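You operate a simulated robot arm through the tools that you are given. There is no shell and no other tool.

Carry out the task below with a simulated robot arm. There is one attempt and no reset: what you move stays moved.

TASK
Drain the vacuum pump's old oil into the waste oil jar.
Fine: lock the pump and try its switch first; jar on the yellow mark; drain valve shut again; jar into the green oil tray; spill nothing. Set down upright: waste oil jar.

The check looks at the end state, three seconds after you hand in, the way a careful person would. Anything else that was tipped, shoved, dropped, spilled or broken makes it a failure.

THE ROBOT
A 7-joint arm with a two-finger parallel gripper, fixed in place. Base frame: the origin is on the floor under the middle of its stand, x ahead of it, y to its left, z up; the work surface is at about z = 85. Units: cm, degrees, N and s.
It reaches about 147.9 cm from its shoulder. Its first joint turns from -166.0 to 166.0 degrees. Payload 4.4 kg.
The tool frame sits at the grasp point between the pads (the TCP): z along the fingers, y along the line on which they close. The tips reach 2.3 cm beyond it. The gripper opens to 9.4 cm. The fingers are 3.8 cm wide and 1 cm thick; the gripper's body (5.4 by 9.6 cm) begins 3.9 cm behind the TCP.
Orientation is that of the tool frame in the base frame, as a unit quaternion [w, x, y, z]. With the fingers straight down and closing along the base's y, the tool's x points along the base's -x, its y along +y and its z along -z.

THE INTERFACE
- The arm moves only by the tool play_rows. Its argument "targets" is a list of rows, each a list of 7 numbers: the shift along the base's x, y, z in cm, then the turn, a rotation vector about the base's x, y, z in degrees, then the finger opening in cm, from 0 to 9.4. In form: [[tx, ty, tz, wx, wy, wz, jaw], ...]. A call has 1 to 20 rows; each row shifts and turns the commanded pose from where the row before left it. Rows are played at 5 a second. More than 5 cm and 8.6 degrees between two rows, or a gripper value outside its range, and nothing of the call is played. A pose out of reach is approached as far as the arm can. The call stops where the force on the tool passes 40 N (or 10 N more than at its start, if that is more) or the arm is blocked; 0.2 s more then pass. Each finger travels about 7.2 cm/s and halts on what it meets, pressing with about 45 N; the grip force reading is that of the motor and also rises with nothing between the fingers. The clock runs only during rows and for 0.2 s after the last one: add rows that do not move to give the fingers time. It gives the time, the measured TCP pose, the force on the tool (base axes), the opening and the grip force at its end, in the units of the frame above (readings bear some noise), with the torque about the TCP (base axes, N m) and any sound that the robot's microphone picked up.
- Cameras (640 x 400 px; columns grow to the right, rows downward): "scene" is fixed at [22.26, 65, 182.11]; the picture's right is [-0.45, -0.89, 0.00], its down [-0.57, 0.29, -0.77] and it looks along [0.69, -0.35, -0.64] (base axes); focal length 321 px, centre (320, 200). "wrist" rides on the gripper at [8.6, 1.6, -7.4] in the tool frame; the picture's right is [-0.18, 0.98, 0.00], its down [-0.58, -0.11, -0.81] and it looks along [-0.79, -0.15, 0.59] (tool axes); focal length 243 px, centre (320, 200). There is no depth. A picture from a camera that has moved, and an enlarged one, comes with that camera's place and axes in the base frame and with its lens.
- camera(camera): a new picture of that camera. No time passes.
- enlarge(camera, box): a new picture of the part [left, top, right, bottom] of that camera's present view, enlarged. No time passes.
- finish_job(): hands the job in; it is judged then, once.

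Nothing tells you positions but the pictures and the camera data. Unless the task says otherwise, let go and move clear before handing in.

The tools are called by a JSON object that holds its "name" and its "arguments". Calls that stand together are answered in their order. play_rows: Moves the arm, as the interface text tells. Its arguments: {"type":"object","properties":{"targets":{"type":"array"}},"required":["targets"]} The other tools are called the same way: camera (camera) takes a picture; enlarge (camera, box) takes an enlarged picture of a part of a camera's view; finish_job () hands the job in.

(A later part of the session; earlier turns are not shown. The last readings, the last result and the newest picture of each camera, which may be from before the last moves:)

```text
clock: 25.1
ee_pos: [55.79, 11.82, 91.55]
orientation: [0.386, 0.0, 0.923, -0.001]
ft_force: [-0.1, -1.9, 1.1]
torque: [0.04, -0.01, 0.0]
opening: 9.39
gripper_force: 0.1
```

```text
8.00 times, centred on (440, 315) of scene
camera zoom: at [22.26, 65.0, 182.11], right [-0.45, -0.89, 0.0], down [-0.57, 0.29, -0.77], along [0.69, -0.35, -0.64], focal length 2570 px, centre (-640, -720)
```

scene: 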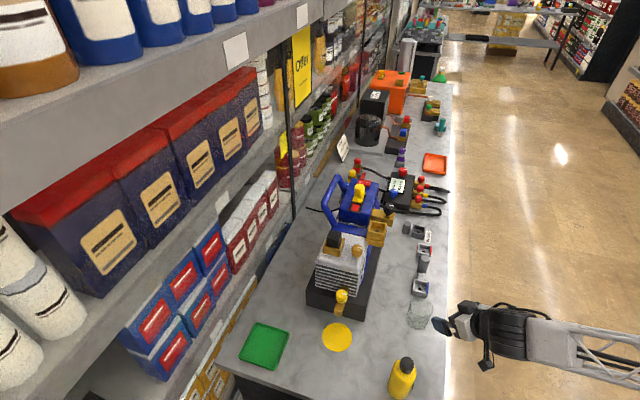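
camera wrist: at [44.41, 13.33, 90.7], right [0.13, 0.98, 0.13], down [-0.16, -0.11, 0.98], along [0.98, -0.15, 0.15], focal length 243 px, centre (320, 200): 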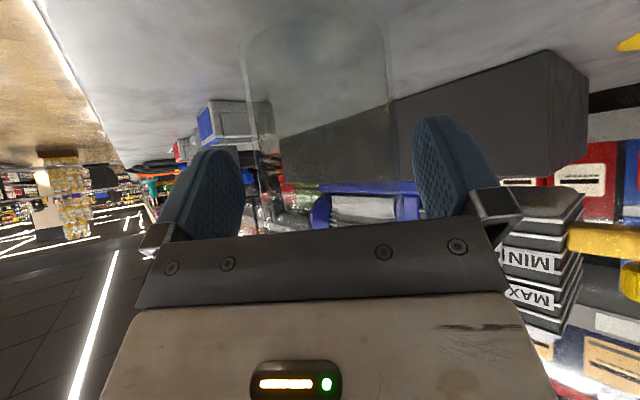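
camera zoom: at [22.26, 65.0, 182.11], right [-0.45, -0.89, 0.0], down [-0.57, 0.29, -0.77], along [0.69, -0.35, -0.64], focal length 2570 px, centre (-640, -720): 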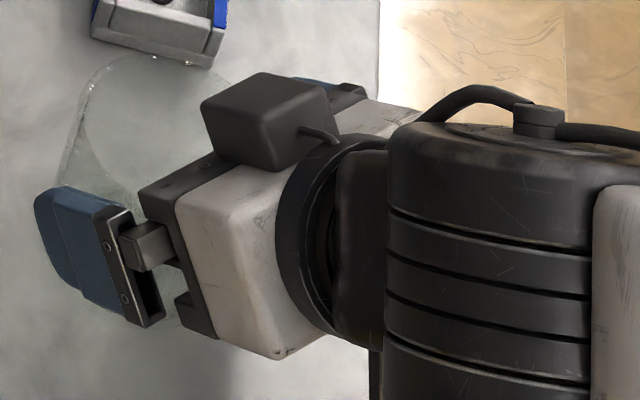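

A dark box is mounted on the other side of the gripper, which would foul the spout in this pose, so I'll back away without touching the jar. I want to try the gripper flipped half a turn about its own axis.

{"name": "play_rows", "arguments": {"targets": [[-1.5, 0, 1.97, 0, 0, 0, 9.4], [-1.5, 0, 1.97, 0, 0, 0, 9.4], [-1.5, 0, 1.97, 0, 0, 0, 9.4], [-1.5, 0, 1.97, 0, 0, 0, 9.4], [-1.5, 0, 1.97, 0, 0, 0, 9.4], [-1.5, 0, 1.97, 0, 0, 0, 9.4], [-0.5, 0, 4, 0, 0, 0, 9.4], [-0.5, 0, 4, 0, 0, 0, 9.4], [0, 0, 0, 0, 0, 0, 9.4]]}}

{"name": "enlarge", "arguments": {"camera": "scene", "box": [390, 250, 550, 380]}}

```text
clock: 27.1
ee_pos: [45.83, 11.9, 111.54]
orientation: [0.385, 0.0, 0.923, -0.001]
ft_force: [0.3, 0.7, 0.4]
torque: [0.04, 0.0, -0.02]
opening: 9.41
gripper_force: 0.0
```

```text
3.08 times, centred on (470, 315) of scene
camera zoom: at [22.26, 65.0, 182.11], right [-0.45, -0.89, 0.0], down [-0.57, 0.29, -0.77], along [0.69, -0.35, -0.64], focal length 989 px, centre (-142, -154)
```

zoom: 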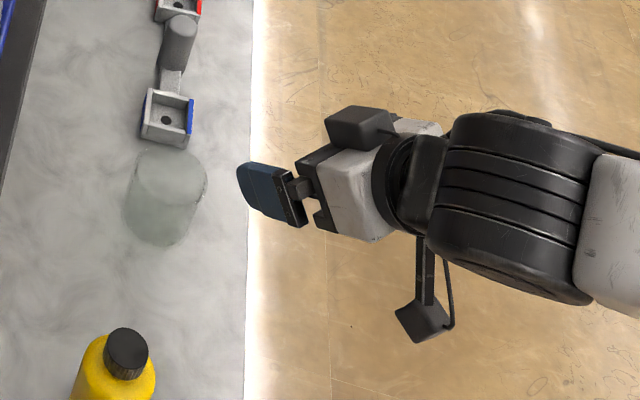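

{"name": "play_rows", "arguments": {"targets": [[0, 0, 0, 5.69, 0, -5.63, 9.4], [0, 0, 0, 5.69, 0, -5.63, 9.4], [0, 0, 0, 5.69, 0, -5.63, 9.4], [0, 0, 0, 5.69, 0, -5.63, 9.4], [0, 0, 0, 5.69, 0, -5.63, 9.4], [0, 0, 0, 5.69, 0, -5.63, 9.4], [0, 0, 0, 5.69, 0, -5.63, 9.4], [0, 0, 0, 5.69, 0, -5.63, 9.4], [0, 0, 0, 0, 0, 0, 9.4]]}}

{"name": "camera", "arguments": {"camera": "scene"}}

```text
clock: 29.1
ee_pos: [45.78, 11.95, 111.49]
orientation: [0.326, 0.49, 0.782, 0.204]
ft_force: [0.3, -0.8, -0.3]
torque: [0.01, -0.02, 0.03]
opening: 9.37
gripper_force: 0.1
```

```text
taken
```

scene: 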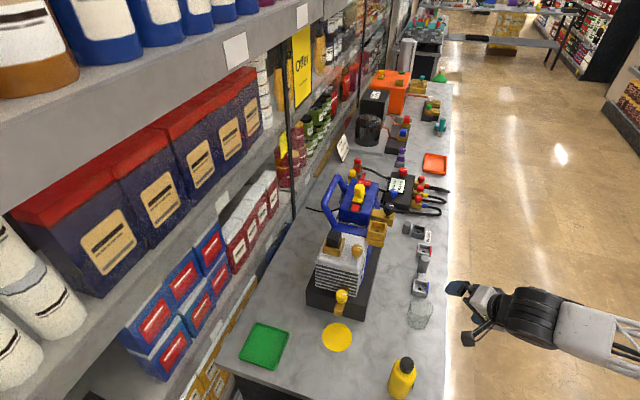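

{"name": "play_rows", "arguments": {"targets": [[0, 0, 0, 5.69, 0, -5.63, 9.4], [0, 0, 0, 5.69, 0, -5.63, 9.4], [0, 0, 0, 5.69, 0, -5.63, 9.4], [0, 0, 0, 5.69, 0, -5.63, 9.4], [0, 0, 0, 5.69, 0, -5.63, 9.4], [0, 0, 0, 5.69, 0, -5.63, 9.4], [0, 0, 0, 5.69, 0, -5.63, 9.4], [0, 0, 0, 5.69, 0, -5.63, 9.4], [0, 0, 0, 0, 0, 0, 9.4]]}}

{"name": "camera", "arguments": {"camera": "scene"}}

```text
clock: 31.1
ee_pos: [45.61, 12.09, 111.4]
orientation: [0.169, 0.829, 0.404, 0.347]
ft_force: [0.7, -0.1, 0.0]
torque: [0.01, 0.0, 0.03]
opening: 9.39
gripper_force: 0.0
```

```text
taken
```

scene: 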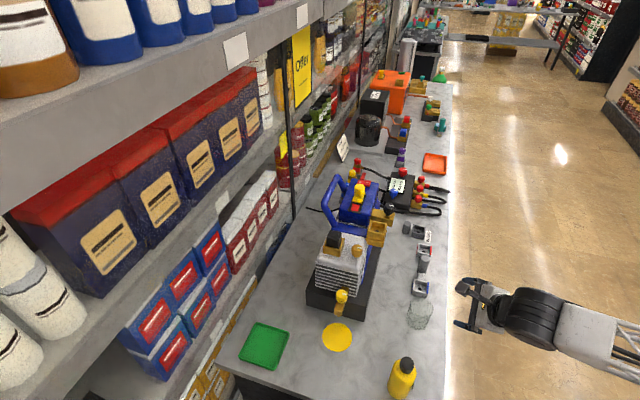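

{"name": "play_rows", "arguments": {"targets": [[0, 0, 0, 5.28, 0, -5.23, 9.4], [0, 0, 0, 5.28, 0, -5.23, 9.4], [0, 0, 0, 5.28, 0, -5.23, 9.4], [0, 0, 0, 5.28, 0, -5.23, 9.4], [0, 0, 0, 5.28, 0, -5.23, 9.4], [0, 0, 0, 5.28, 0, -5.23, 9.4], [0, 0, 0, 5.28, 0, -5.23, 9.4], [0, 0, 0, 0, 0, 0, 9.4]]}}

{"name": "enlarge", "arguments": {"camera": "scene", "box": [390, 250, 550, 380]}}

{"name": "camera", "arguments": {"camera": "wrist"}}

```text
clock: 32.9
ee_pos: [47.77, 1.64, 112.42]
orientation: [0.034, 0.918, 0.092, 0.384]
ft_force: [0.7, 0.6, 0.0]
torque: [-0.01, 0.0, -0.02]
opening: 9.42
gripper_force: 0.1
out of reach, approached as far as the arm can: row 2, 3, 4, 5, 6, 7
```

```text
3.08 times, centred on (470, 315) of scene
camera zoom: at [22.26, 65.0, 182.11], right [-0.45, -0.89, 0.0], down [-0.57, 0.29, -0.77], along [0.69, -0.35, -0.64], focal length 989 px, centre (-142, -154)
```

zoom: 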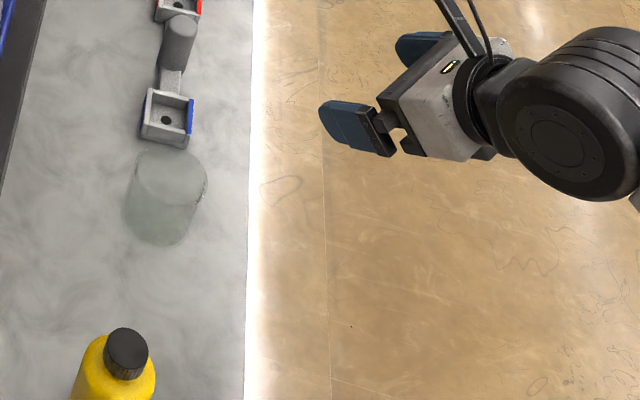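

```text
taken
camera wrist: at [48.67, 1.55, 123.82], right [0.01, -1.0, 0.0], down [-0.99, -0.01, 0.15], along [-0.15, 0.0, -0.99], focal length 243 px, centre (320, 200)
```

wrist: 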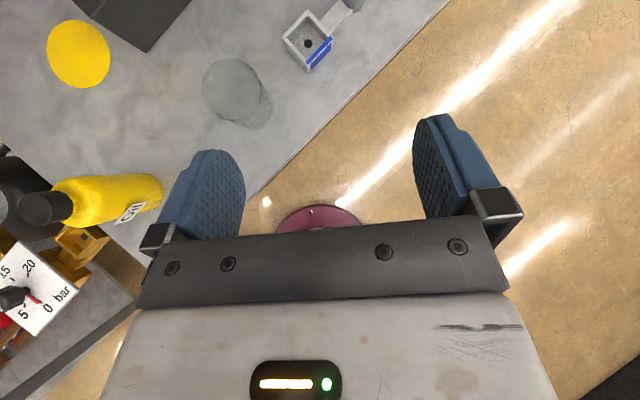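

The flip in this direction runs into a joint limit near 165°. I'll unwind it and go around the other way.

{"name": "play_rows", "arguments": {"targets": [[0, 0, 0, -5.69, 0, 5.63, 9.4], [0, 0, 0, -5.69, 0, 5.63, 9.4], [0, 0, 0, -5.69, 0, 5.63, 9.4], [0, 0, 0, -5.69, 0, 5.63, 9.4], [0, 0, 0, -5.69, 0, 5.63, 9.4], [0, 0, 0, -5.69, 0, 5.63, 9.4], [0, 0, 0, -5.69, 0, 5.63, 9.4], [0, 0, 0, -5.69, 0, 5.63, 9.4], [0, 0, 0, -5.69, 0, 5.63, 9.4], [0, 0, 0, -5.69, 0, 5.63, 9.4], [0, 0, 0, -5.69, 0, 5.63, 9.4], [0, 0, 0, 0, 0, 0, 9.4]]}}

{"name": "camera", "arguments": {"camera": "scene"}}

```text
clock: 35.5
ee_pos: [47.79, 1.51, 112.45]
orientation: [0.291, 0.598, 0.704, 0.247]
ft_force: [-0.9, -0.3, -0.1]
torque: [-0.02, 0.01, -0.02]
opening: 9.42
gripper_force: 0.0
```

```text
taken
```

scene: 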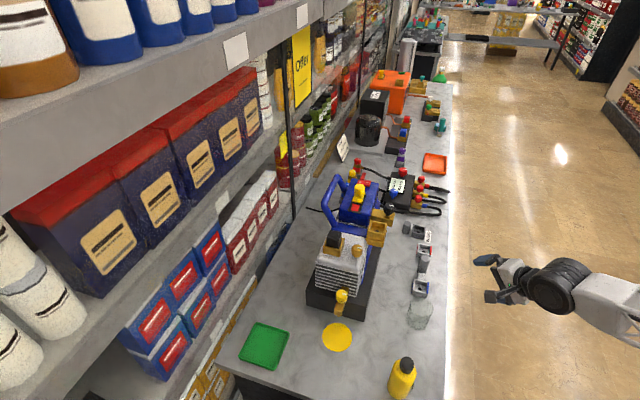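

{"name": "play_rows", "arguments": {"targets": [[0, 0, 0, -5.69, 0, 5.63, 9.4], [0, 0, 0, -5.69, 0, 5.63, 9.4], [0, 0, 0, -5.69, 0, 5.63, 9.4], [0, 0, 0, -5.69, 0, 5.63, 9.4], [0, 0, 0, -5.69, 0, 5.63, 9.4], [0, 0, 0, -5.69, 0, 5.63, 9.4], [0, 0, 0, -5.69, 0, 5.63, 9.4], [0, 0, 0, -5.69, 0, 5.63, 9.4], [0, 0, 0, -5.69, 0, 5.63, 9.4], [0, 0, 0, -5.69, 0, 5.63, 9.4], [0, 0, 0, -5.69, 0, 5.63, 9.4], [0, 0, 0, -5.69, 0, 5.63, 9.4], [0, 0, 0, -5.69, 0, 5.63, 9.4], [0, 0, 0, -5.69, 0, 5.63, 9.4], [0, 0, 0, -5.69, 0, 5.63, 9.4], [0, 0, 0, -5.69, 0, 5.63, 9.4], [0, 0, 0, -5.69, 0, 5.63, 9.4], [0, 0, 0, -5.69, 0, 5.63, 9.4], [0, 0, 0, -5.69, 0, 5.63, 9.4], [0, 0, 0, 0, 0, 0, 9.4]]}}

{"name": "camera", "arguments": {"camera": "scene"}}

```text
clock: 39.6
ee_pos: [47.76, 1.53, 112.36]
orientation: [0.314, -0.537, 0.749, -0.228]
ft_force: [-0.3, 0.6, -0.2]
torque: [0.01, 0.0, 0.03]
opening: 9.42
gripper_force: 0.1
```

```text
taken
```

scene: 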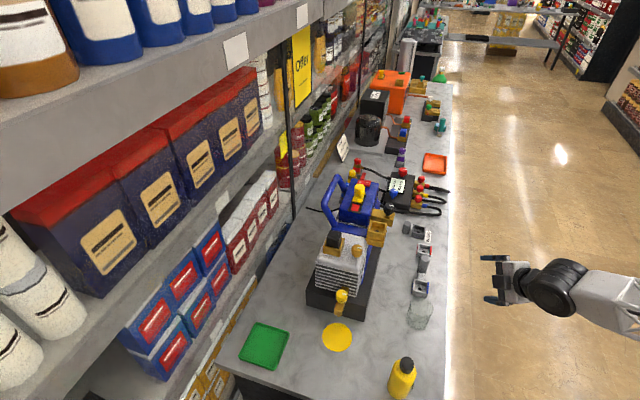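

{"name": "play_rows", "arguments": {"targets": [[0, 1, 0, -5.69, 0, 5.63, 9.4], [0, 1, 0, -5.69, 0, 5.63, 9.4], [0, 1, 0, -5.69, 0, 5.63, 9.4], [0, 1, 0, -5.69, 0, 5.63, 9.4], [0, 1, 0, -5.69, 0, 5.63, 9.4], [0, 1, 0, -5.69, 0, 5.63, 9.4], [0, 1, 0, -5.69, 0, 5.63, 9.4], [0, 1, 0, -5.69, 0, 5.63, 9.4], [0, 1, 0, -5.69, 0, 5.63, 9.4], [0, 1, 0, -5.69, 0, 5.63, 9.4], [0, 0.5, 0, -5.69, 0, 5.63, 9.4], [0, 0, 0, 0, 0, 0, 9.4]]}}

{"name": "camera", "arguments": {"camera": "scene"}}

{"name": "camera", "arguments": {"camera": "wrist"}}

```text
clock: 42.2
ee_pos: [47.86, 12.09, 112.39]
orientation: [-0.072, 0.908, -0.162, 0.38]
ft_force: [0.1, 0.6, -0.3]
torque: [0.02, 0.05, 0.0]
opening: 9.41
gripper_force: 0.0
```

```text
taken
```

scene: 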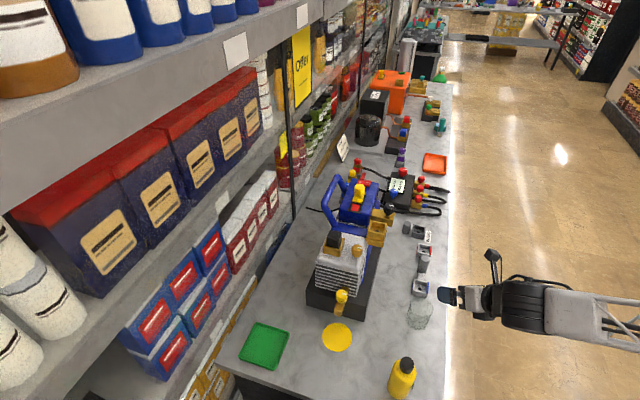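

```text
taken
camera wrist: at [47.79, 7.38, 123.01], right [-0.36, -0.86, -0.37], down [-0.93, 0.3, 0.2], along [-0.06, 0.42, -0.91], focal length 243 px, centre (320, 200)
```

wrist: 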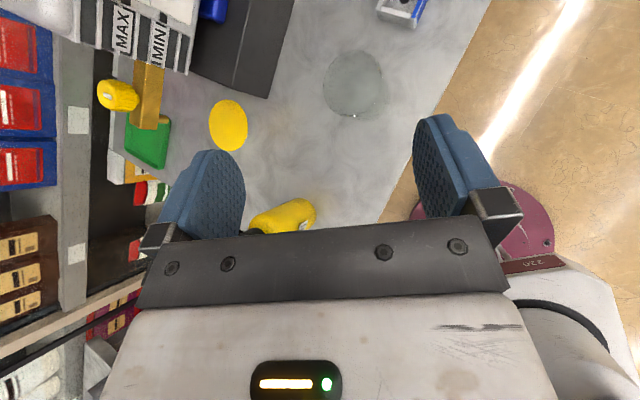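

The reverse direction tracks fine. I'll finish the flip with heading about −10° and pitch the fingers to about 22° below horizontal.

{"name": "play_rows", "arguments": {"targets": [[-0.5, 0.3, -1, 0, 0, -5, 9.4], [-0.5, 0.3, -1, 0, 0, -5, 9.4], [-0.5, 0.3, -1, -4.81, 0.79, 4.79, 9.4], [-0.5, 0.3, -1, -4.81, 0.79, 4.79, 9.4], [-0.5, 0.3, -1, -4.81, 0.79, 4.79, 9.4], [-0.3, 0.2, -1.1, -0.998, -5.66, 0, 9.4], [-0.3, 0.2, -1.1, -0.998, -5.66, 0, 9.4], [-0.3, 0.2, -1.1, -0.998, -5.66, 0, 9.4], [-0.3, 0.2, -1.1, -0.998, -5.66, 0, 9.4], [0, 0, 0, 0, 0, 0, 9.4]]}}

{"name": "enlarge", "arguments": {"camera": "scene", "box": [390, 250, 550, 380]}}

{"name": "camera", "arguments": {"camera": "wrist"}}

```text
clock: 44.5
ee_pos: [44.11, 14.37, 103.03]
orientation: [0.046, 0.823, -0.07, 0.562]
ft_force: [0.7, 0.1, 0.3]
torque: [-0.03, -0.01, 0.03]
opening: 9.4
gripper_force: 0.1
```

```text
3.08 times, centred on (470, 315) of scene
camera zoom: at [22.26, 65.0, 182.11], right [-0.45, -0.89, 0.0], down [-0.57, 0.29, -0.77], along [0.69, -0.35, -0.64], focal length 989 px, centre (-142, -154)
```

zoom: 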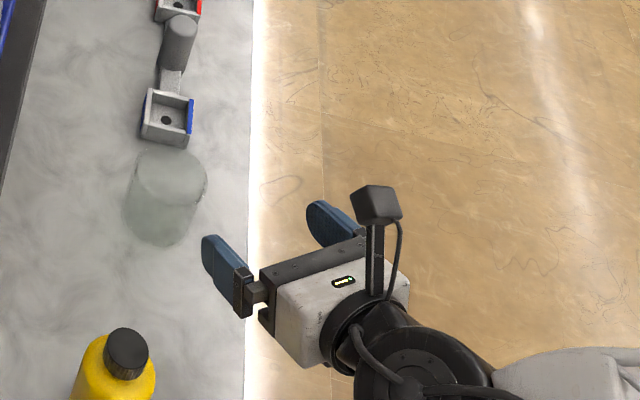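

```text
taken
camera wrist: at [40.12, 13.28, 113.71], right [-0.23, -0.96, -0.17], down [-0.93, 0.27, -0.25], along [0.28, 0.11, -0.95], focal length 243 px, centre (320, 200)
```

wrist: 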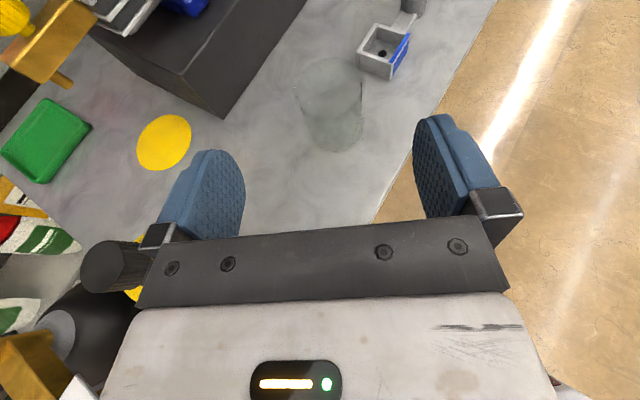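

The flipped pose is reached with the camera on top. I'll look at the jar closely to set the final approach.

{"name": "enlarge", "arguments": {"camera": "wrist", "box": [270, 20, 420, 170]}}

{"name": "enlarge", "arguments": {"camera": "wrist", "box": [0, 0, 250, 200]}}

```text
2.67 times, centred on (345, 95) of wrist
camera zoom: at [40.12, 13.28, 113.71], right [-0.23, -0.96, -0.17], down [-0.93, 0.27, -0.25], along [0.28, 0.11, -0.95], focal length 647 px, centre (253, 480)
```

zoom: 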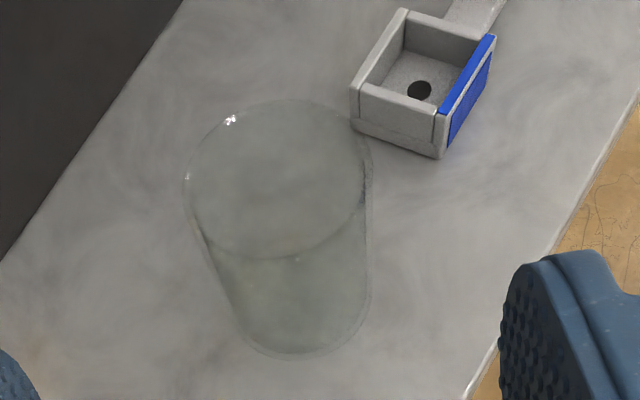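

```text
2.00 times, centred on (125, 100) of wrist
camera zoom: at [40.12, 13.28, 113.71], right [-0.23, -0.96, -0.17], down [-0.93, 0.27, -0.25], along [0.28, 0.11, -0.95], focal length 485 px, centre (710, 400)
```

zoom: 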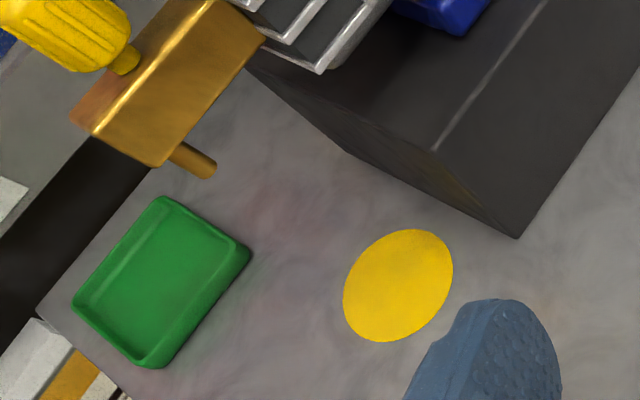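

Jar axis comes out at (57.1, 11.95) again. I'll drop to a pre-grasp point behind it.

{"name": "play_rows", "arguments": {"targets": [[0.26, -0.12, -2.55, 0, 0, 0, 9.4], [0.26, -0.12, -2.55, 0, 0, 0, 9.4], [0.26, -0.12, -2.55, 0, 0, 0, 9.4], [1.84, -0.31, -0.73, 0, 0, 0, 9.4], [0, 0, 0, 0, 0, 0, 9.4]]}}

{"name": "camera", "arguments": {"camera": "wrist"}}

{"name": "enlarge", "arguments": {"camera": "scene", "box": [380, 260, 520, 380]}}

```text
clock: 45.6
ee_pos: [46.63, 13.85, 94.62]
orientation: [0.046, 0.823, -0.07, 0.561]
ft_force: [-0.3, -0.6, 0.1]
torque: [0.05, 0.01, -0.01]
opening: 9.4
gripper_force: 0.1
```

```text
taken
camera wrist: at [42.63, 12.75, 105.35], right [-0.23, -0.96, -0.17], down [-0.93, 0.27, -0.25], along [0.28, 0.11, -0.95], focal length 243 px, centre (320, 200)
```

wrist: 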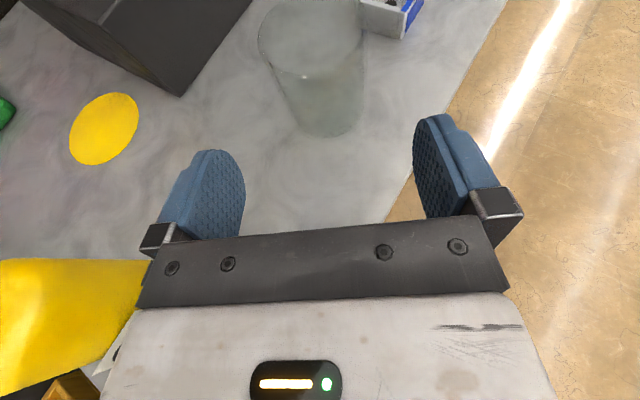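

```text
3.33 times, centred on (450, 320) of scene
camera zoom: at [22.26, 65.0, 182.11], right [-0.45, -0.89, 0.0], down [-0.57, 0.29, -0.77], along [0.69, -0.35, -0.64], focal length 1071 px, centre (-113, -200)
```

zoom: 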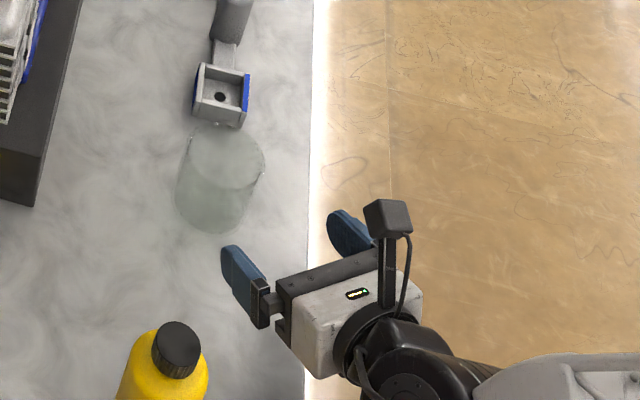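

{"name": "play_rows", "arguments": {"targets": [[1.84, -0.33, -0.73, 0, 0, 0, 9.4], [1.84, -0.33, -0.73, 0, 0, 0, 9.4], [1.84, -0.33, -0.73, 0, 0, 0, 9.4], [1.84, -0.33, -0.73, 0, 0, 0, 9.4], [0, 0, 0, 0, 0, 0, 9.4]]}}

{"name": "camera", "arguments": {"camera": "wrist"}}

{"name": "enlarge", "arguments": {"camera": "scene", "box": [380, 260, 500, 370]}}

```text
clock: 46.9
ee_pos: [54.03, 12.39, 91.65]
orientation: [0.046, 0.823, -0.071, 0.562]
ft_force: [0.1, 0.4, 0.3]
torque: [-0.03, -0.02, -0.01]
opening: 9.42
gripper_force: 0.0
```

```text
taken
camera wrist: at [49.99, 11.33, 102.42], right [-0.23, -0.96, -0.17], down [-0.93, 0.27, -0.25], along [0.28, 0.11, -0.95], focal length 243 px, centre (320, 200)
```

wrist: 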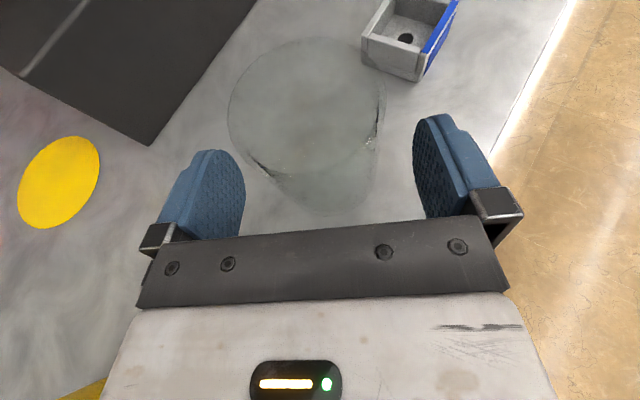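

```text
3.64 times, centred on (440, 315) of scene
camera zoom: at [22.26, 65.0, 182.11], right [-0.45, -0.89, 0.0], down [-0.57, 0.29, -0.77], along [0.69, -0.35, -0.64], focal length 1168 px, centre (-116, -218)
```

zoom: 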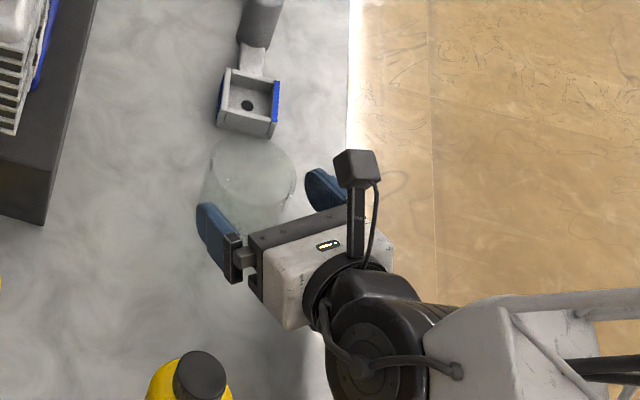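

{"name": "play_rows", "arguments": {"targets": [[0.85, -0.13, -0.33, 0, 0, 0, 9.4], [0.85, -0.13, -0.33, 0, 0, 0, 9.4], [0, 0, 0, 0, 0, 0, 9.4]]}}

{"name": "camera", "arguments": {"camera": "wrist"}}

```text
clock: 47.6
ee_pos: [55.74, 12.22, 91.0]
orientation: [0.047, 0.823, -0.071, 0.562]
ft_force: [0.0, 0.4, -0.5]
torque: [0.02, 0.0, 0.0]
opening: 9.39
gripper_force: 0.1
```

```text
taken
camera wrist: at [51.76, 11.03, 101.74], right [-0.23, -0.96, -0.17], down [-0.93, 0.27, -0.25], along [0.28, 0.11, -0.95], focal length 243 px, centre (320, 200)
```

wrist: 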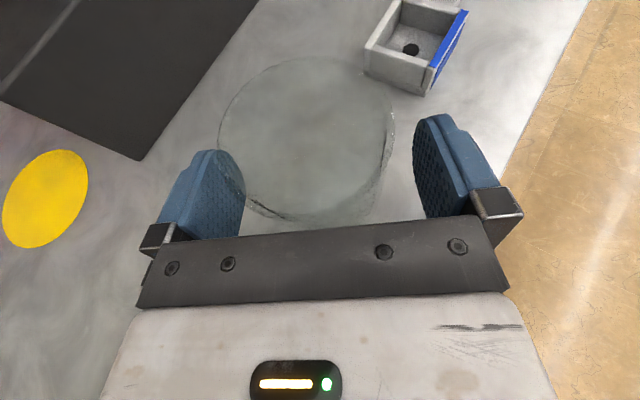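

The jar is centered between the fingers. I'll close on it.

{"name": "play_rows", "arguments": {"targets": [[0, 0, 0, 0, 0, 0, 8.4], [0, 0, 0, 0, 0, 0, 7.6], [0, 0, 0, 0, 0, 0, 6.6], [0, 0, 0, 0, 0, 0, 6.0], [0, 0, 0, 0, 0, 0, 6.0]]}}

{"name": "camera", "arguments": {"camera": "wrist"}}

```text
clock: 48.9
ee_pos: [55.78, 12.29, 91.01]
orientation: [0.046, 0.823, -0.07, 0.562]
ft_force: [-0.2, -0.2, -0.8]
torque: [-0.03, 0.04, 0.0]
opening: 6.6
gripper_force: 45.3
```

```text
taken
camera wrist: at [51.75, 11.03, 101.73], right [-0.23, -0.96, -0.17], down [-0.93, 0.27, -0.25], along [0.28, 0.11, -0.95], focal length 243 px, centre (320, 200)
```

wrist: 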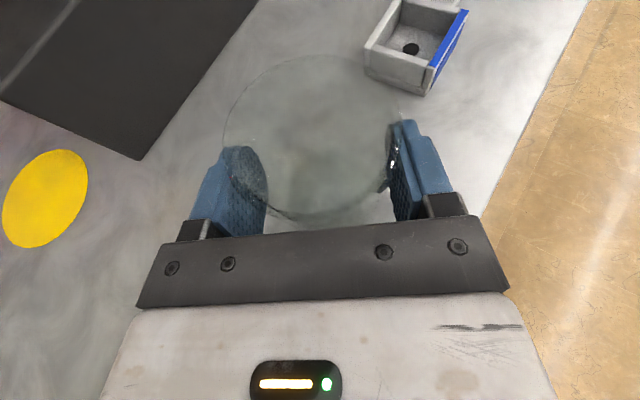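

The jar is held (6.6 cm, 45 N). I'll lift a little and check.

{"name": "play_rows", "arguments": {"targets": [[0, 0, 0.5, 0, 0, 0, 6.0], [0, 0, 0.5, 0, 0, 0, 6.0], [0, 0, 1, 0, 0, 0, 6.0], [0, 0, 1, 0, 0, 0, 6.0], [0, 0, 0, 0, 0, 0, 6.0]]}}

{"name": "camera", "arguments": {"camera": "wrist"}}

{"name": "enlarge", "arguments": {"camera": "scene", "box": [380, 260, 500, 370]}}

```text
clock: 50.0
ee_pos: [55.69, 12.09, 94.05]
orientation: [0.047, 0.823, -0.071, 0.562]
ft_force: [0.6, -0.8, -0.5]
torque: [-0.01, 0.08, 0.01]
opening: 6.63
gripper_force: 44.8
```

```text
taken
camera wrist: at [51.71, 11.03, 104.77], right [-0.23, -0.96, -0.17], down [-0.93, 0.27, -0.25], along [0.28, 0.11, -0.95], focal length 243 px, centre (320, 200)
```

wrist: 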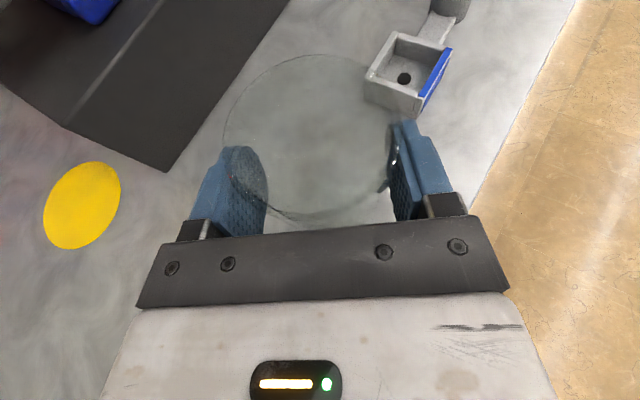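

```text
3.64 times, centred on (440, 315) of scene
camera zoom: at [22.26, 65.0, 182.11], right [-0.45, -0.89, 0.0], down [-0.57, 0.29, -0.77], along [0.69, -0.35, -0.64], focal length 1168 px, centre (-116, -218)
```

zoom: 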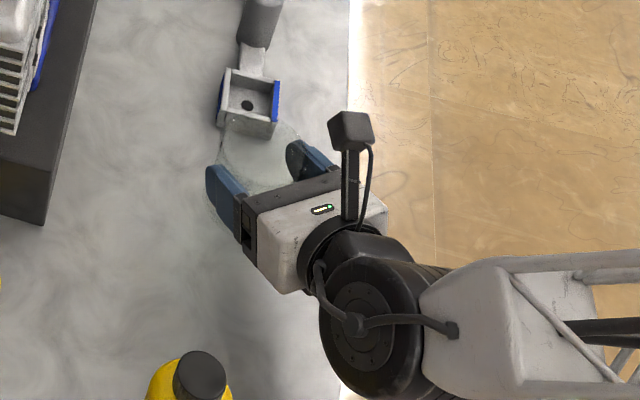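

The jar is held securely and upright. I'll raise it well above the bottle height, then carry it round to in front of the mark while turning to face along the pump axis.

{"name": "play_rows", "arguments": {"targets": [[0, 0, 3, 0, 0, 0, 6.0], [0, 0, 4, 0, 0, 0, 6.0], [0, 0, 4, 0, 0, 0, 6.0], [0, 0, 4, 0, 0, 0, 6.0], [0, 0, 4, 0, 0, 0, 6.0], [0, 0, 3, 0, 0, 0, 6.0], [0, 0, 0, 0, 0, 0, 6.0]]}}

{"name": "play_rows", "arguments": {"targets": [[0.05, 3.34, 0, 0, 0, -3.55, 6.0], [0.05, 3.34, 0, 0, 0, -3.55, 6.0], [0.05, 3.34, 0, 0, 0, -3.55, 6.0], [0.05, 3.34, 0, 0, 0, -3.55, 6.0], [0.05, 3.34, 0, 0, 0, -3.55, 6.0], [0.05, 3.34, 0, 0, 0, -3.55, 6.0], [0.05, 3.34, 0, 0, 0, -3.55, 6.0], [0.05, 3.34, 0, 0, 0, -3.55, 6.0], [0.05, 3.34, 0, 0, 0, -3.55, 6.0], [0.05, 3.34, 0, 0, 0, -3.55, 6.0], [0, 0, 0, 0, 0, 0, 6.0]]}}

{"name": "camera", "arguments": {"camera": "scene"}}

{"name": "camera", "arguments": {"camera": "wrist"}}

```text
clock: 51.6
ee_pos: [55.66, 12.04, 116.19]
orientation: [0.045, 0.823, -0.069, 0.562]
ft_force: [-0.1, 0.3, -1.6]
torque: [0.02, 0.0, 0.03]
opening: 6.63
gripper_force: 45.1
```

```text
clock: 54.0
ee_pos: [56.13, 45.56, 116.07]
orientation: [0.216, 0.762, -0.319, 0.52]
ft_force: [0.4, 0.1, -1.6]
torque: [0.0, 0.02, 0.0]
opening: 6.61
gripper_force: 44.9
```

```text
taken
```

scene: 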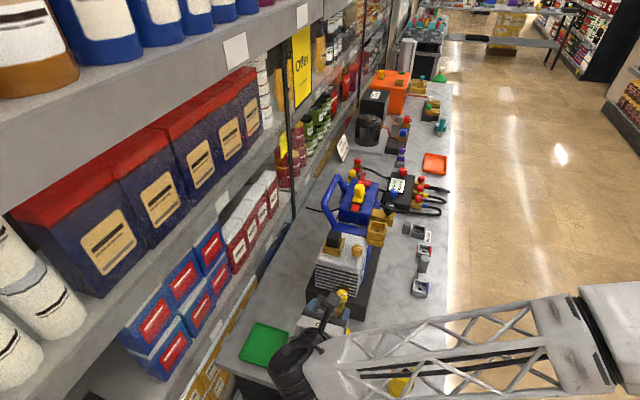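

```text
taken
camera wrist: at [52.36, 46.9, 126.85], right [-0.74, -0.65, -0.17], down [-0.6, 0.76, -0.25], along [0.29, -0.08, -0.95], focal length 243 px, centre (320, 200)
```

wrist: 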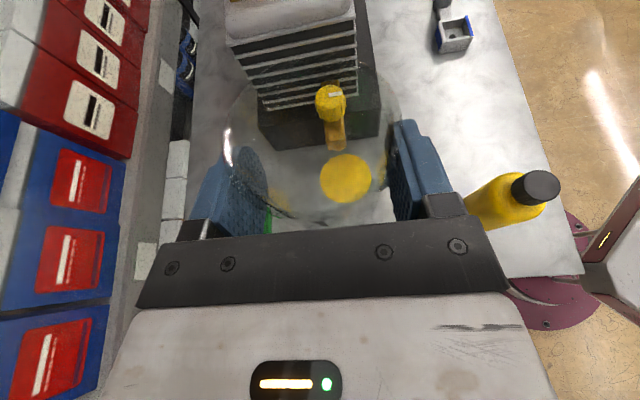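

I notice the forearm would pass low over the yellow oil bottle if I descend here, which risks knocking it. I'll take the jar back to its starting spot, set it down, and regrasp with a heading that keeps the arm clear of the bottle.

{"name": "play_rows", "arguments": {"targets": [[-0.05, -3.34, 0, 0, 0, 3.55, 6.0], [-0.05, -3.34, 0, 0, 0, 3.55, 6.0], [-0.05, -3.34, 0, 0, 0, 3.55, 6.0], [-0.05, -3.34, 0, 0, 0, 3.55, 6.0], [-0.05, -3.34, 0, 0, 0, 3.55, 6.0], [-0.05, -3.34, 0, 0, 0, 3.55, 6.0], [-0.05, -3.34, 0, 0, 0, 3.55, 6.0], [-0.05, -3.34, 0, 0, 0, 3.55, 6.0], [-0.05, -3.34, 0, 0, 0, 3.55, 6.0], [-0.05, -3.34, 0, 0, 0, 3.55, 6.0], [0, 0, 0, 0, 0, 0, 6.0]]}}

{"name": "play_rows", "arguments": {"targets": [[0, 0.1, -4, 0, 0, 0, 6.0], [0, 0.1, -4, 0, 0, 0, 6.0], [0, 0, -4, 0, 0, 0, 6.0], [0, 0, -4, 0, 0, 0, 6.0], [0, 0, -4, 0, 0, 0, 6.0], [0, 0, -3, 0, 0, 0, 6.0], [0, 0, 0, 0, 0, 0, 6.0]]}}

{"name": "camera", "arguments": {"camera": "wrist"}}

{"name": "camera", "arguments": {"camera": "scene"}}

```text
clock: 56.5
ee_pos: [55.71, 12.12, 116.06]
orientation: [0.047, 0.823, -0.071, 0.562]
ft_force: [0.7, 0.3, -1.8]
torque: [-0.01, 0.02, -0.01]
opening: 6.62
gripper_force: 45.2
```

```text
clock: 58.0
ee_pos: [55.83, 12.3, 93.21]
orientation: [0.046, 0.823, -0.071, 0.561]
ft_force: [-0.3, 0.2, -1.3]
torque: [-0.02, -0.03, 0.0]
opening: 6.6
gripper_force: 45.0
```

```text
taken
camera wrist: at [51.85, 11.21, 103.83], right [-0.23, -0.96, -0.17], down [-0.93, 0.27, -0.25], along [0.28, 0.11, -0.95], focal length 243 px, centre (320, 200)
```

wrist: 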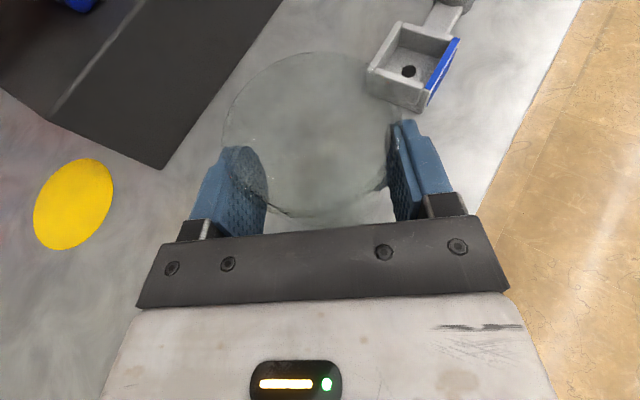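

```text
taken
```

scene: 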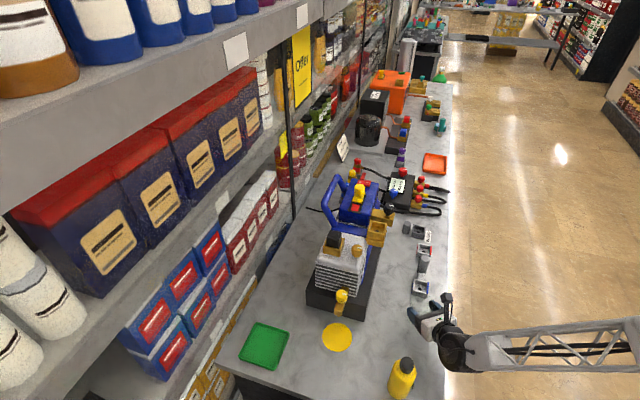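

{"name": "play_rows", "arguments": {"targets": [[0, 0, -1, 0, 0, 0, 6.0], [0, 0, -0.8, 0, 0, 0, 6.0], [0, 0, -0.3, 0, 0, 0, 6.0], [0, 0, -0.1, 0, 0, 0, 6.0], [0, 0, 0, 0, 0, 0, 6.0]]}}

```text
clock: 59.2
ee_pos: [55.77, 12.33, 90.87]
orientation: [0.045, 0.822, -0.07, 0.563]
ft_force: [-1.4, -1.3, 14.2]
torque: [-0.65, 0.03, -0.07]
opening: 6.64
gripper_force: 45.1
```

{"name": "play_rows", "arguments": {"targets": [[0, 0, 0.15, 0, 0, 0, 6.0], [0, 0, 0, 0, 0, 0, 7.5], [0, 0, 0, 0, 0, 0, 9.4], [0, 0, 0, 0, 0, 0, 9.4]]}}

{"name": "camera", "arguments": {"camera": "wrist"}}

```text
clock: 60.2
ee_pos: [55.67, 12.35, 91.01]
orientation: [0.046, 0.823, -0.07, 0.562]
ft_force: [0.1, 0.6, 0.5]
torque: [-0.01, -0.01, 0.01]
opening: 9.4
gripper_force: 0.0
```

```text
taken
camera wrist: at [51.76, 11.24, 101.75], right [-0.23, -0.96, -0.17], down [-0.93, 0.27, -0.25], along [0.28, 0.11, -0.95], focal length 243 px, centre (320, 200)
```

wrist: 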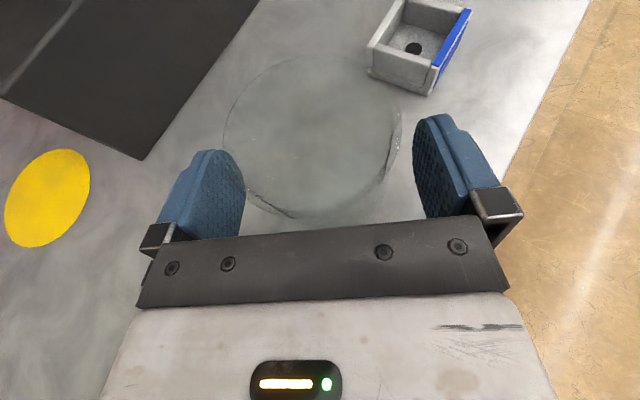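

The jar stands safely. I'll retreat and start rolling the gripper back.

{"name": "play_rows", "arguments": {"targets": [[-1.84, 0.31, 0.73, 0, 0, 0, 9.4], [-1.84, 0.31, 0.73, 0, 0, 0, 9.4], [-1.84, 0.31, 0.73, 0, 0, 0, 9.4], [-1.84, 0.31, 0.73, 0, 0, 0, 9.4], [-1.84, 0.31, 0.73, 0, 0, 0, 9.4], [-1.84, 0.31, 0.73, 0, 0, 0, 9.4], [0, 0, 4, 0, 0, 0, 9.4], [0, 0, 4, 0, 0, 0, 9.4], [0, 0, 4, 0, 0, 0, 9.4], [0, 0, 4, 0, 0, 0, 9.4], [0, 0, 0, 0, 0, 0, 9.4]]}}

{"name": "play_rows", "arguments": {"targets": [[0, 0, 0, 7.35, -1.235, -2.92, 9.4], [0, 0, 0, 7.35, -1.235, -2.92, 9.4], [0, 0, 0, 7.35, -1.235, -2.92, 9.4], [0, 0, 0, 7.35, -1.235, -2.92, 9.4], [0, 0, 0, 7.35, -1.235, -2.92, 9.4], [0, 0, 0, 7.35, -1.235, -2.92, 9.4], [0, 0, 0, 7.35, -1.235, -2.92, 9.4], [0, 0, 0, 7.35, -1.235, -2.92, 9.4], [0, 0, 0, 7.35, -1.235, -2.92, 9.4], [0, 0, 0, 7.35, -1.235, -2.92, 9.4], [0, 0, 0, 7.35, -1.235, -2.92, 9.4], [0, 0, 0, 7.35, -1.235, -2.92, 9.4], [0, 0, 0, 7.35, -1.235, -2.92, 9.4], [0, 0, 0, 7.35, -1.235, -2.92, 9.4], [0, 0, 0, 7.35, -1.235, -2.92, 9.4], [0, 0, 0, 7.35, -1.235, -2.92, 9.4], [0, 0, 0, 7.35, -1.235, -2.92, 9.4], [0, 0, 0, 7.35, -1.235, -2.92, 9.4], [0, 0, 0, 7.35, -1.235, -2.92, 9.4], [0, 0, 0, 7.35, -1.235, -2.92, 9.4]]}}

{"name": "camera", "arguments": {"camera": "scene"}}

```text
clock: 62.6
ee_pos: [44.86, 14.25, 111.55]
orientation: [0.046, 0.823, -0.07, 0.562]
ft_force: [0.3, -0.7, 0.0]
torque: [-0.02, 0.03, -0.01]
opening: 9.39
gripper_force: 0.1
```

```text
clock: 66.8
ee_pos: [44.83, 14.24, 111.45]
orientation: [0.547, -0.072, 0.822, -0.141]
ft_force: [0.1, 0.2, -0.3]
torque: [0.01, -0.01, -0.03]
opening: 9.38
gripper_force: 0.1
```

```text
taken
```

scene: 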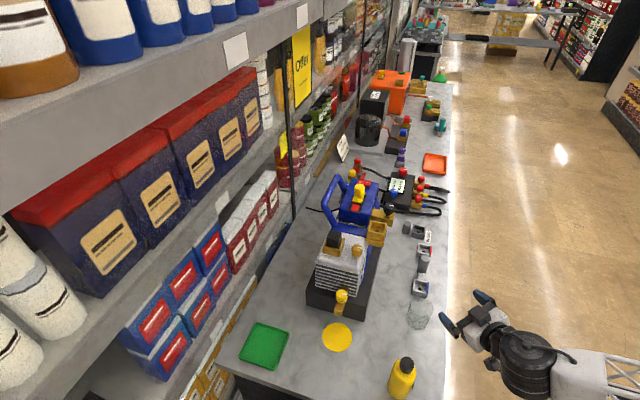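

{"name": "play_rows", "arguments": {"targets": [[0.63, -1.51, 0, 0, 0, 7.78, 9.4], [0.63, -1.51, 0, 0, 0, 7.78, 9.4], [0.63, -1.51, 0, 0, 0, 7.78, 9.4], [0.63, -1.51, 0, 0, 0, 7.78, 9.4], [0.63, -1.51, 0, 0, 0, 7.78, 9.4], [0.63, -1.51, 0, 0, 0, 7.78, 9.4], [0.63, -1.51, 0, 0, 0, 7.78, 9.4], [0.63, -1.51, 0, 0, 0, 7.78, 9.4], [0.63, -1.51, 0, 0, 0, 7.78, 9.4], [0, 0, 0, 0, 0, 0, 9.4]]}}

{"name": "camera", "arguments": {"camera": "scene"}}

```text
clock: 69.0
ee_pos: [50.38, 0.7, 111.38]
orientation: [0.529, -0.532, 0.632, 0.197]
ft_force: [0.6, -0.4, -0.5]
torque: [-0.03, 0.01, -0.01]
opening: 9.4
gripper_force: 0.1
```

```text
taken
```

scene: 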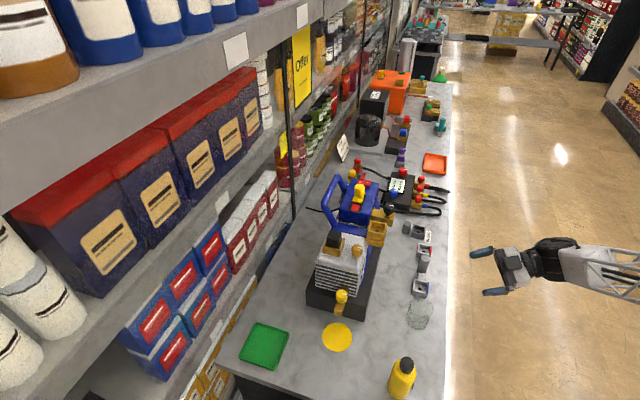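

{"name": "play_rows", "arguments": {"targets": [[0, 0, 0, 3.67, 6.49, -2.92, 9.4], [0, 0, 0, 3.67, 6.49, -2.92, 9.4], [0, 0, 0, 3.67, 6.49, -2.92, 9.4], [0, 0, 0, 3.67, 6.49, -2.92, 9.4], [0, 0, 0, 3.67, 6.49, -2.92, 9.4], [0, 0, 0, 3.67, 6.49, -2.92, 9.4], [0, 0, 0, 3.67, 6.49, -2.92, 9.4], [0, 0, 0, 3.67, 6.49, -2.92, 9.4], [0, 0, 0, 3.67, 6.49, -2.92, 9.4], [0, 0, 0, 3.67, 6.49, -2.92, 9.4], [0, 0, 0, 3.67, 6.49, -2.92, 9.4], [0, 0, 0, 3.67, 6.49, -2.92, 9.4], [0, 0, 0, 3.67, 6.49, -2.92, 9.4], [0, 0, 0, 3.67, 6.49, -2.92, 9.4], [0, 0, 0, 3.67, 6.49, -2.92, 9.4], [0, 0, 0, 3.67, 6.49, -2.92, 9.4], [0, 0, 0, 3.67, 6.49, -2.92, 9.4], [0, 0, 0, 3.67, 6.49, -2.92, 9.4], [0, 0, 0, 0, 0, 0, 9.4]]}}

{"name": "camera", "arguments": {"camera": "scene"}}

```text
clock: 73.0
ee_pos: [50.39, 0.69, 111.53]
orientation: [-0.025, 0.438, 0.701, 0.562]
ft_force: [-0.1, -0.4, -0.6]
torque: [0.0, -0.03, -0.02]
opening: 9.42
gripper_force: 0.0
```

```text
taken
```

scene: 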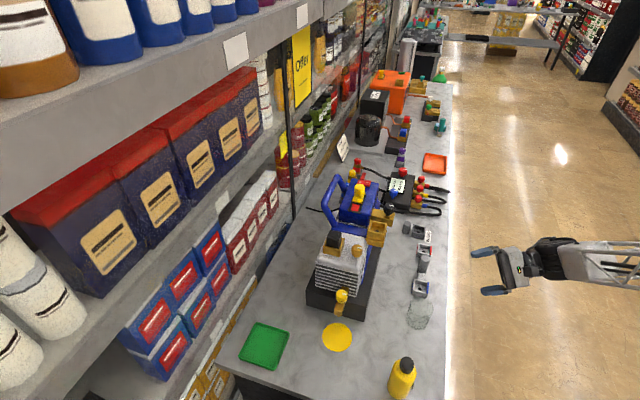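

{"name": "play_rows", "arguments": {"targets": [[0, 0, 0, 3.64, 6.43, -2.89, 9.4], [0, 0, 0, 3.64, 6.43, -2.89, 9.4], [0, 0, 0, 3.64, 6.43, -2.89, 9.4], [0, 0, 0, 3.64, 6.43, -2.89, 9.4], [0, 0, 0, 3.64, 6.43, -2.89, 9.4], [0, 0, 0, 3.64, 6.43, -2.89, 9.4], [0, 0, 0, 3.64, 6.43, -2.89, 9.4], [0, 0, 0, 0, 0, 0, 9.4]]}}

{"name": "camera", "arguments": {"camera": "scene"}}

{"name": "camera", "arguments": {"camera": "wrist"}}

```text
clock: 74.8
ee_pos: [48.35, 0.79, 106.8]
orientation: [-0.062, 0.483, 0.669, 0.561]
ft_force: [0.6, 0.2, -0.2]
torque: [0.01, 0.03, 0.01]
opening: 9.42
gripper_force: 0.0
out of reach, approached as far as the arm can: row 1, 2, 3, 4, 5, 6, 7
```

```text
taken
```

scene: 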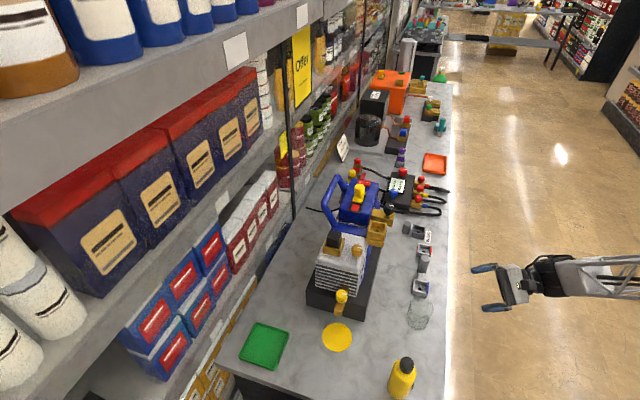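

```text
taken
camera wrist: at [41.52, -0.57, 115.97], right [0.8, -0.2, 0.56], down [-0.14, -0.98, -0.15], along [0.58, 0.04, -0.81], focal length 243 px, centre (320, 200)
```

wrist: 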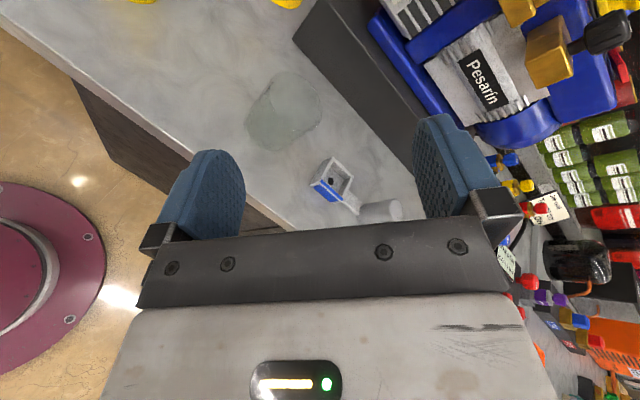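

That direction is limited too, but the opposite roll direction should have room at this heading. I'll roll back the other way in steps.

{"name": "play_rows", "arguments": {"targets": [[0.1, 0, 0.3, -3.67, -6.49, 2.92, 9.4], [0.1, 0, 0.3, -3.67, -6.49, 2.92, 9.4], [0.1, 0, 0.3, -3.67, -6.49, 2.92, 9.4], [0.1, 0, 0.3, -3.67, -6.49, 2.92, 9.4], [0.1, 0, 0.3, -3.67, -6.49, 2.92, 9.4], [0.1, 0, 0.3, -3.67, -6.49, 2.92, 9.4], [0.1, 0, 0.3, -3.67, -6.49, 2.92, 9.4], [0.1, 0, 0.3, -3.67, -6.49, 2.92, 9.4], [0.1, 0, 0.3, -3.67, -6.49, 2.92, 9.4], [0.1, 0, 0.3, -3.67, -6.49, 2.92, 9.4], [0.1, 0, 0.3, -3.67, -6.49, 2.92, 9.4], [0.1, 0, 0.3, -3.67, -6.49, 2.92, 9.4], [0.1, 0, 0.3, -3.67, -6.49, 2.92, 9.4], [0.1, 0, 0.3, -3.67, -6.49, 2.92, 9.4], [0.1, 0, 0.3, -3.67, -6.49, 2.92, 9.4], [0.1, 0, 0.3, -3.67, -6.49, 2.92, 9.4], [0.1, 0, 0, -3.67, -6.49, 2.92, 9.4], [0.1, 0, 0, -3.67, -6.49, 2.92, 9.4], [0.1, 0, 0, -3.67, -6.49, 2.92, 9.4], [0.1, 0, 0, -3.67, -6.49, 2.92, 9.4]]}}

{"name": "play_rows", "arguments": {"targets": [[0, 0, 0, -3.67, -6.49, 2.92, 9.4], [0, 0, 0, -3.67, -6.49, 2.92, 9.4], [0, 0, 0, -3.67, -6.49, 2.92, 9.4], [0, 0, 0, -3.67, -6.49, 2.92, 9.4], [0, 0, 0, -3.67, -6.49, 2.92, 9.4], [0, 0, 0, -3.67, -6.49, 2.92, 9.4], [0, 0, 0, -3.67, -6.49, 2.92, 9.4], [0, 0, 0, -3.67, -6.49, 2.92, 9.4], [0, 0, 0, -3.67, -6.49, 2.92, 9.4], [0, 0, 0, -3.67, -6.49, 2.92, 9.4], [0, 0, 0, -3.67, -6.49, 2.92, 9.4], [0, 0, 0, -3.67, -6.49, 2.92, 9.4], [0, 0, 0, 0, 0, 0, 9.4]]}}

{"name": "camera", "arguments": {"camera": "scene"}}

```text
clock: 79.0
ee_pos: [50.41, 0.73, 111.54]
orientation: [0.54, -0.578, 0.591, 0.158]
ft_force: [-0.4, -0.2, 0.0]
torque: [0.01, 0.0, -0.01]
opening: 9.39
gripper_force: 0.1
```

```text
clock: 81.8
ee_pos: [50.2, 0.77, 111.63]
orientation: [-0.478, 0.826, 0.033, 0.298]
ft_force: [0.1, -0.7, -0.2]
torque: [0.0, 0.01, 0.02]
opening: 9.4
gripper_force: 0.1
```

```text
taken
```

scene: 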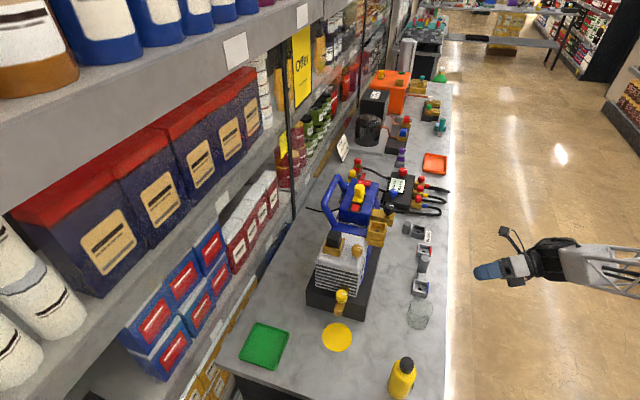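

{"name": "play_rows", "arguments": {"targets": [[0, 0, 0, -3.66, -6.47, 2.91, 9.4], [0, 0, 0, -3.66, -6.47, 2.91, 9.4], [0, 0, 0, -3.66, -6.47, 2.91, 9.4], [0, 0, 0, -3.66, -6.47, 2.91, 9.4], [0, 0, 0, 0, 0, 0, 9.4]]}}

{"name": "play_rows", "arguments": {"targets": [[0, 0, 0, -3.66, -6.47, 2.91, 9.4], [0, 0, 0, -3.66, -6.47, 2.91, 9.4], [0, 0, 0, -3.66, -6.47, 2.91, 9.4], [0, 0, 0, 0, 0, 0, 9.4]]}}

{"name": "camera", "arguments": {"camera": "scene"}}

{"name": "camera", "arguments": {"camera": "wrist"}}

```text
clock: 83.0
ee_pos: [50.37, 0.81, 111.62]
orientation: [-0.378, 0.785, 0.259, 0.417]
ft_force: [0.0, -0.1, -0.5]
torque: [0.01, 0.0, -0.03]
opening: 9.39
gripper_force: 0.0
```

```text
clock: 84.0
ee_pos: [50.24, 0.81, 111.63]
orientation: [-0.283, 0.714, 0.415, 0.488]
ft_force: [0.6, 0.5, -0.2]
torque: [0.03, 0.01, 0.01]
opening: 9.37
gripper_force: 0.0
```

```text
taken
```

scene: 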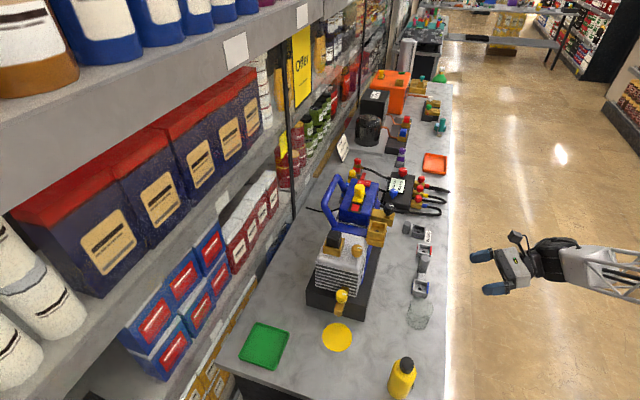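

```text
taken
camera wrist: at [49.82, -3.39, 122.3], right [0.82, -0.54, -0.17], down [-0.57, -0.78, -0.25], along [0.0, 0.3, -0.95], focal length 243 px, centre (320, 200)
```

wrist: 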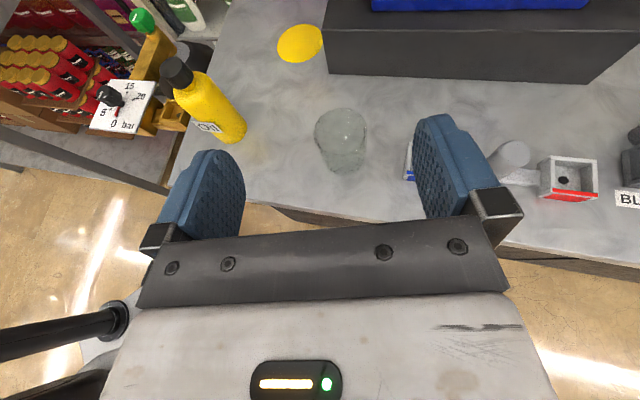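

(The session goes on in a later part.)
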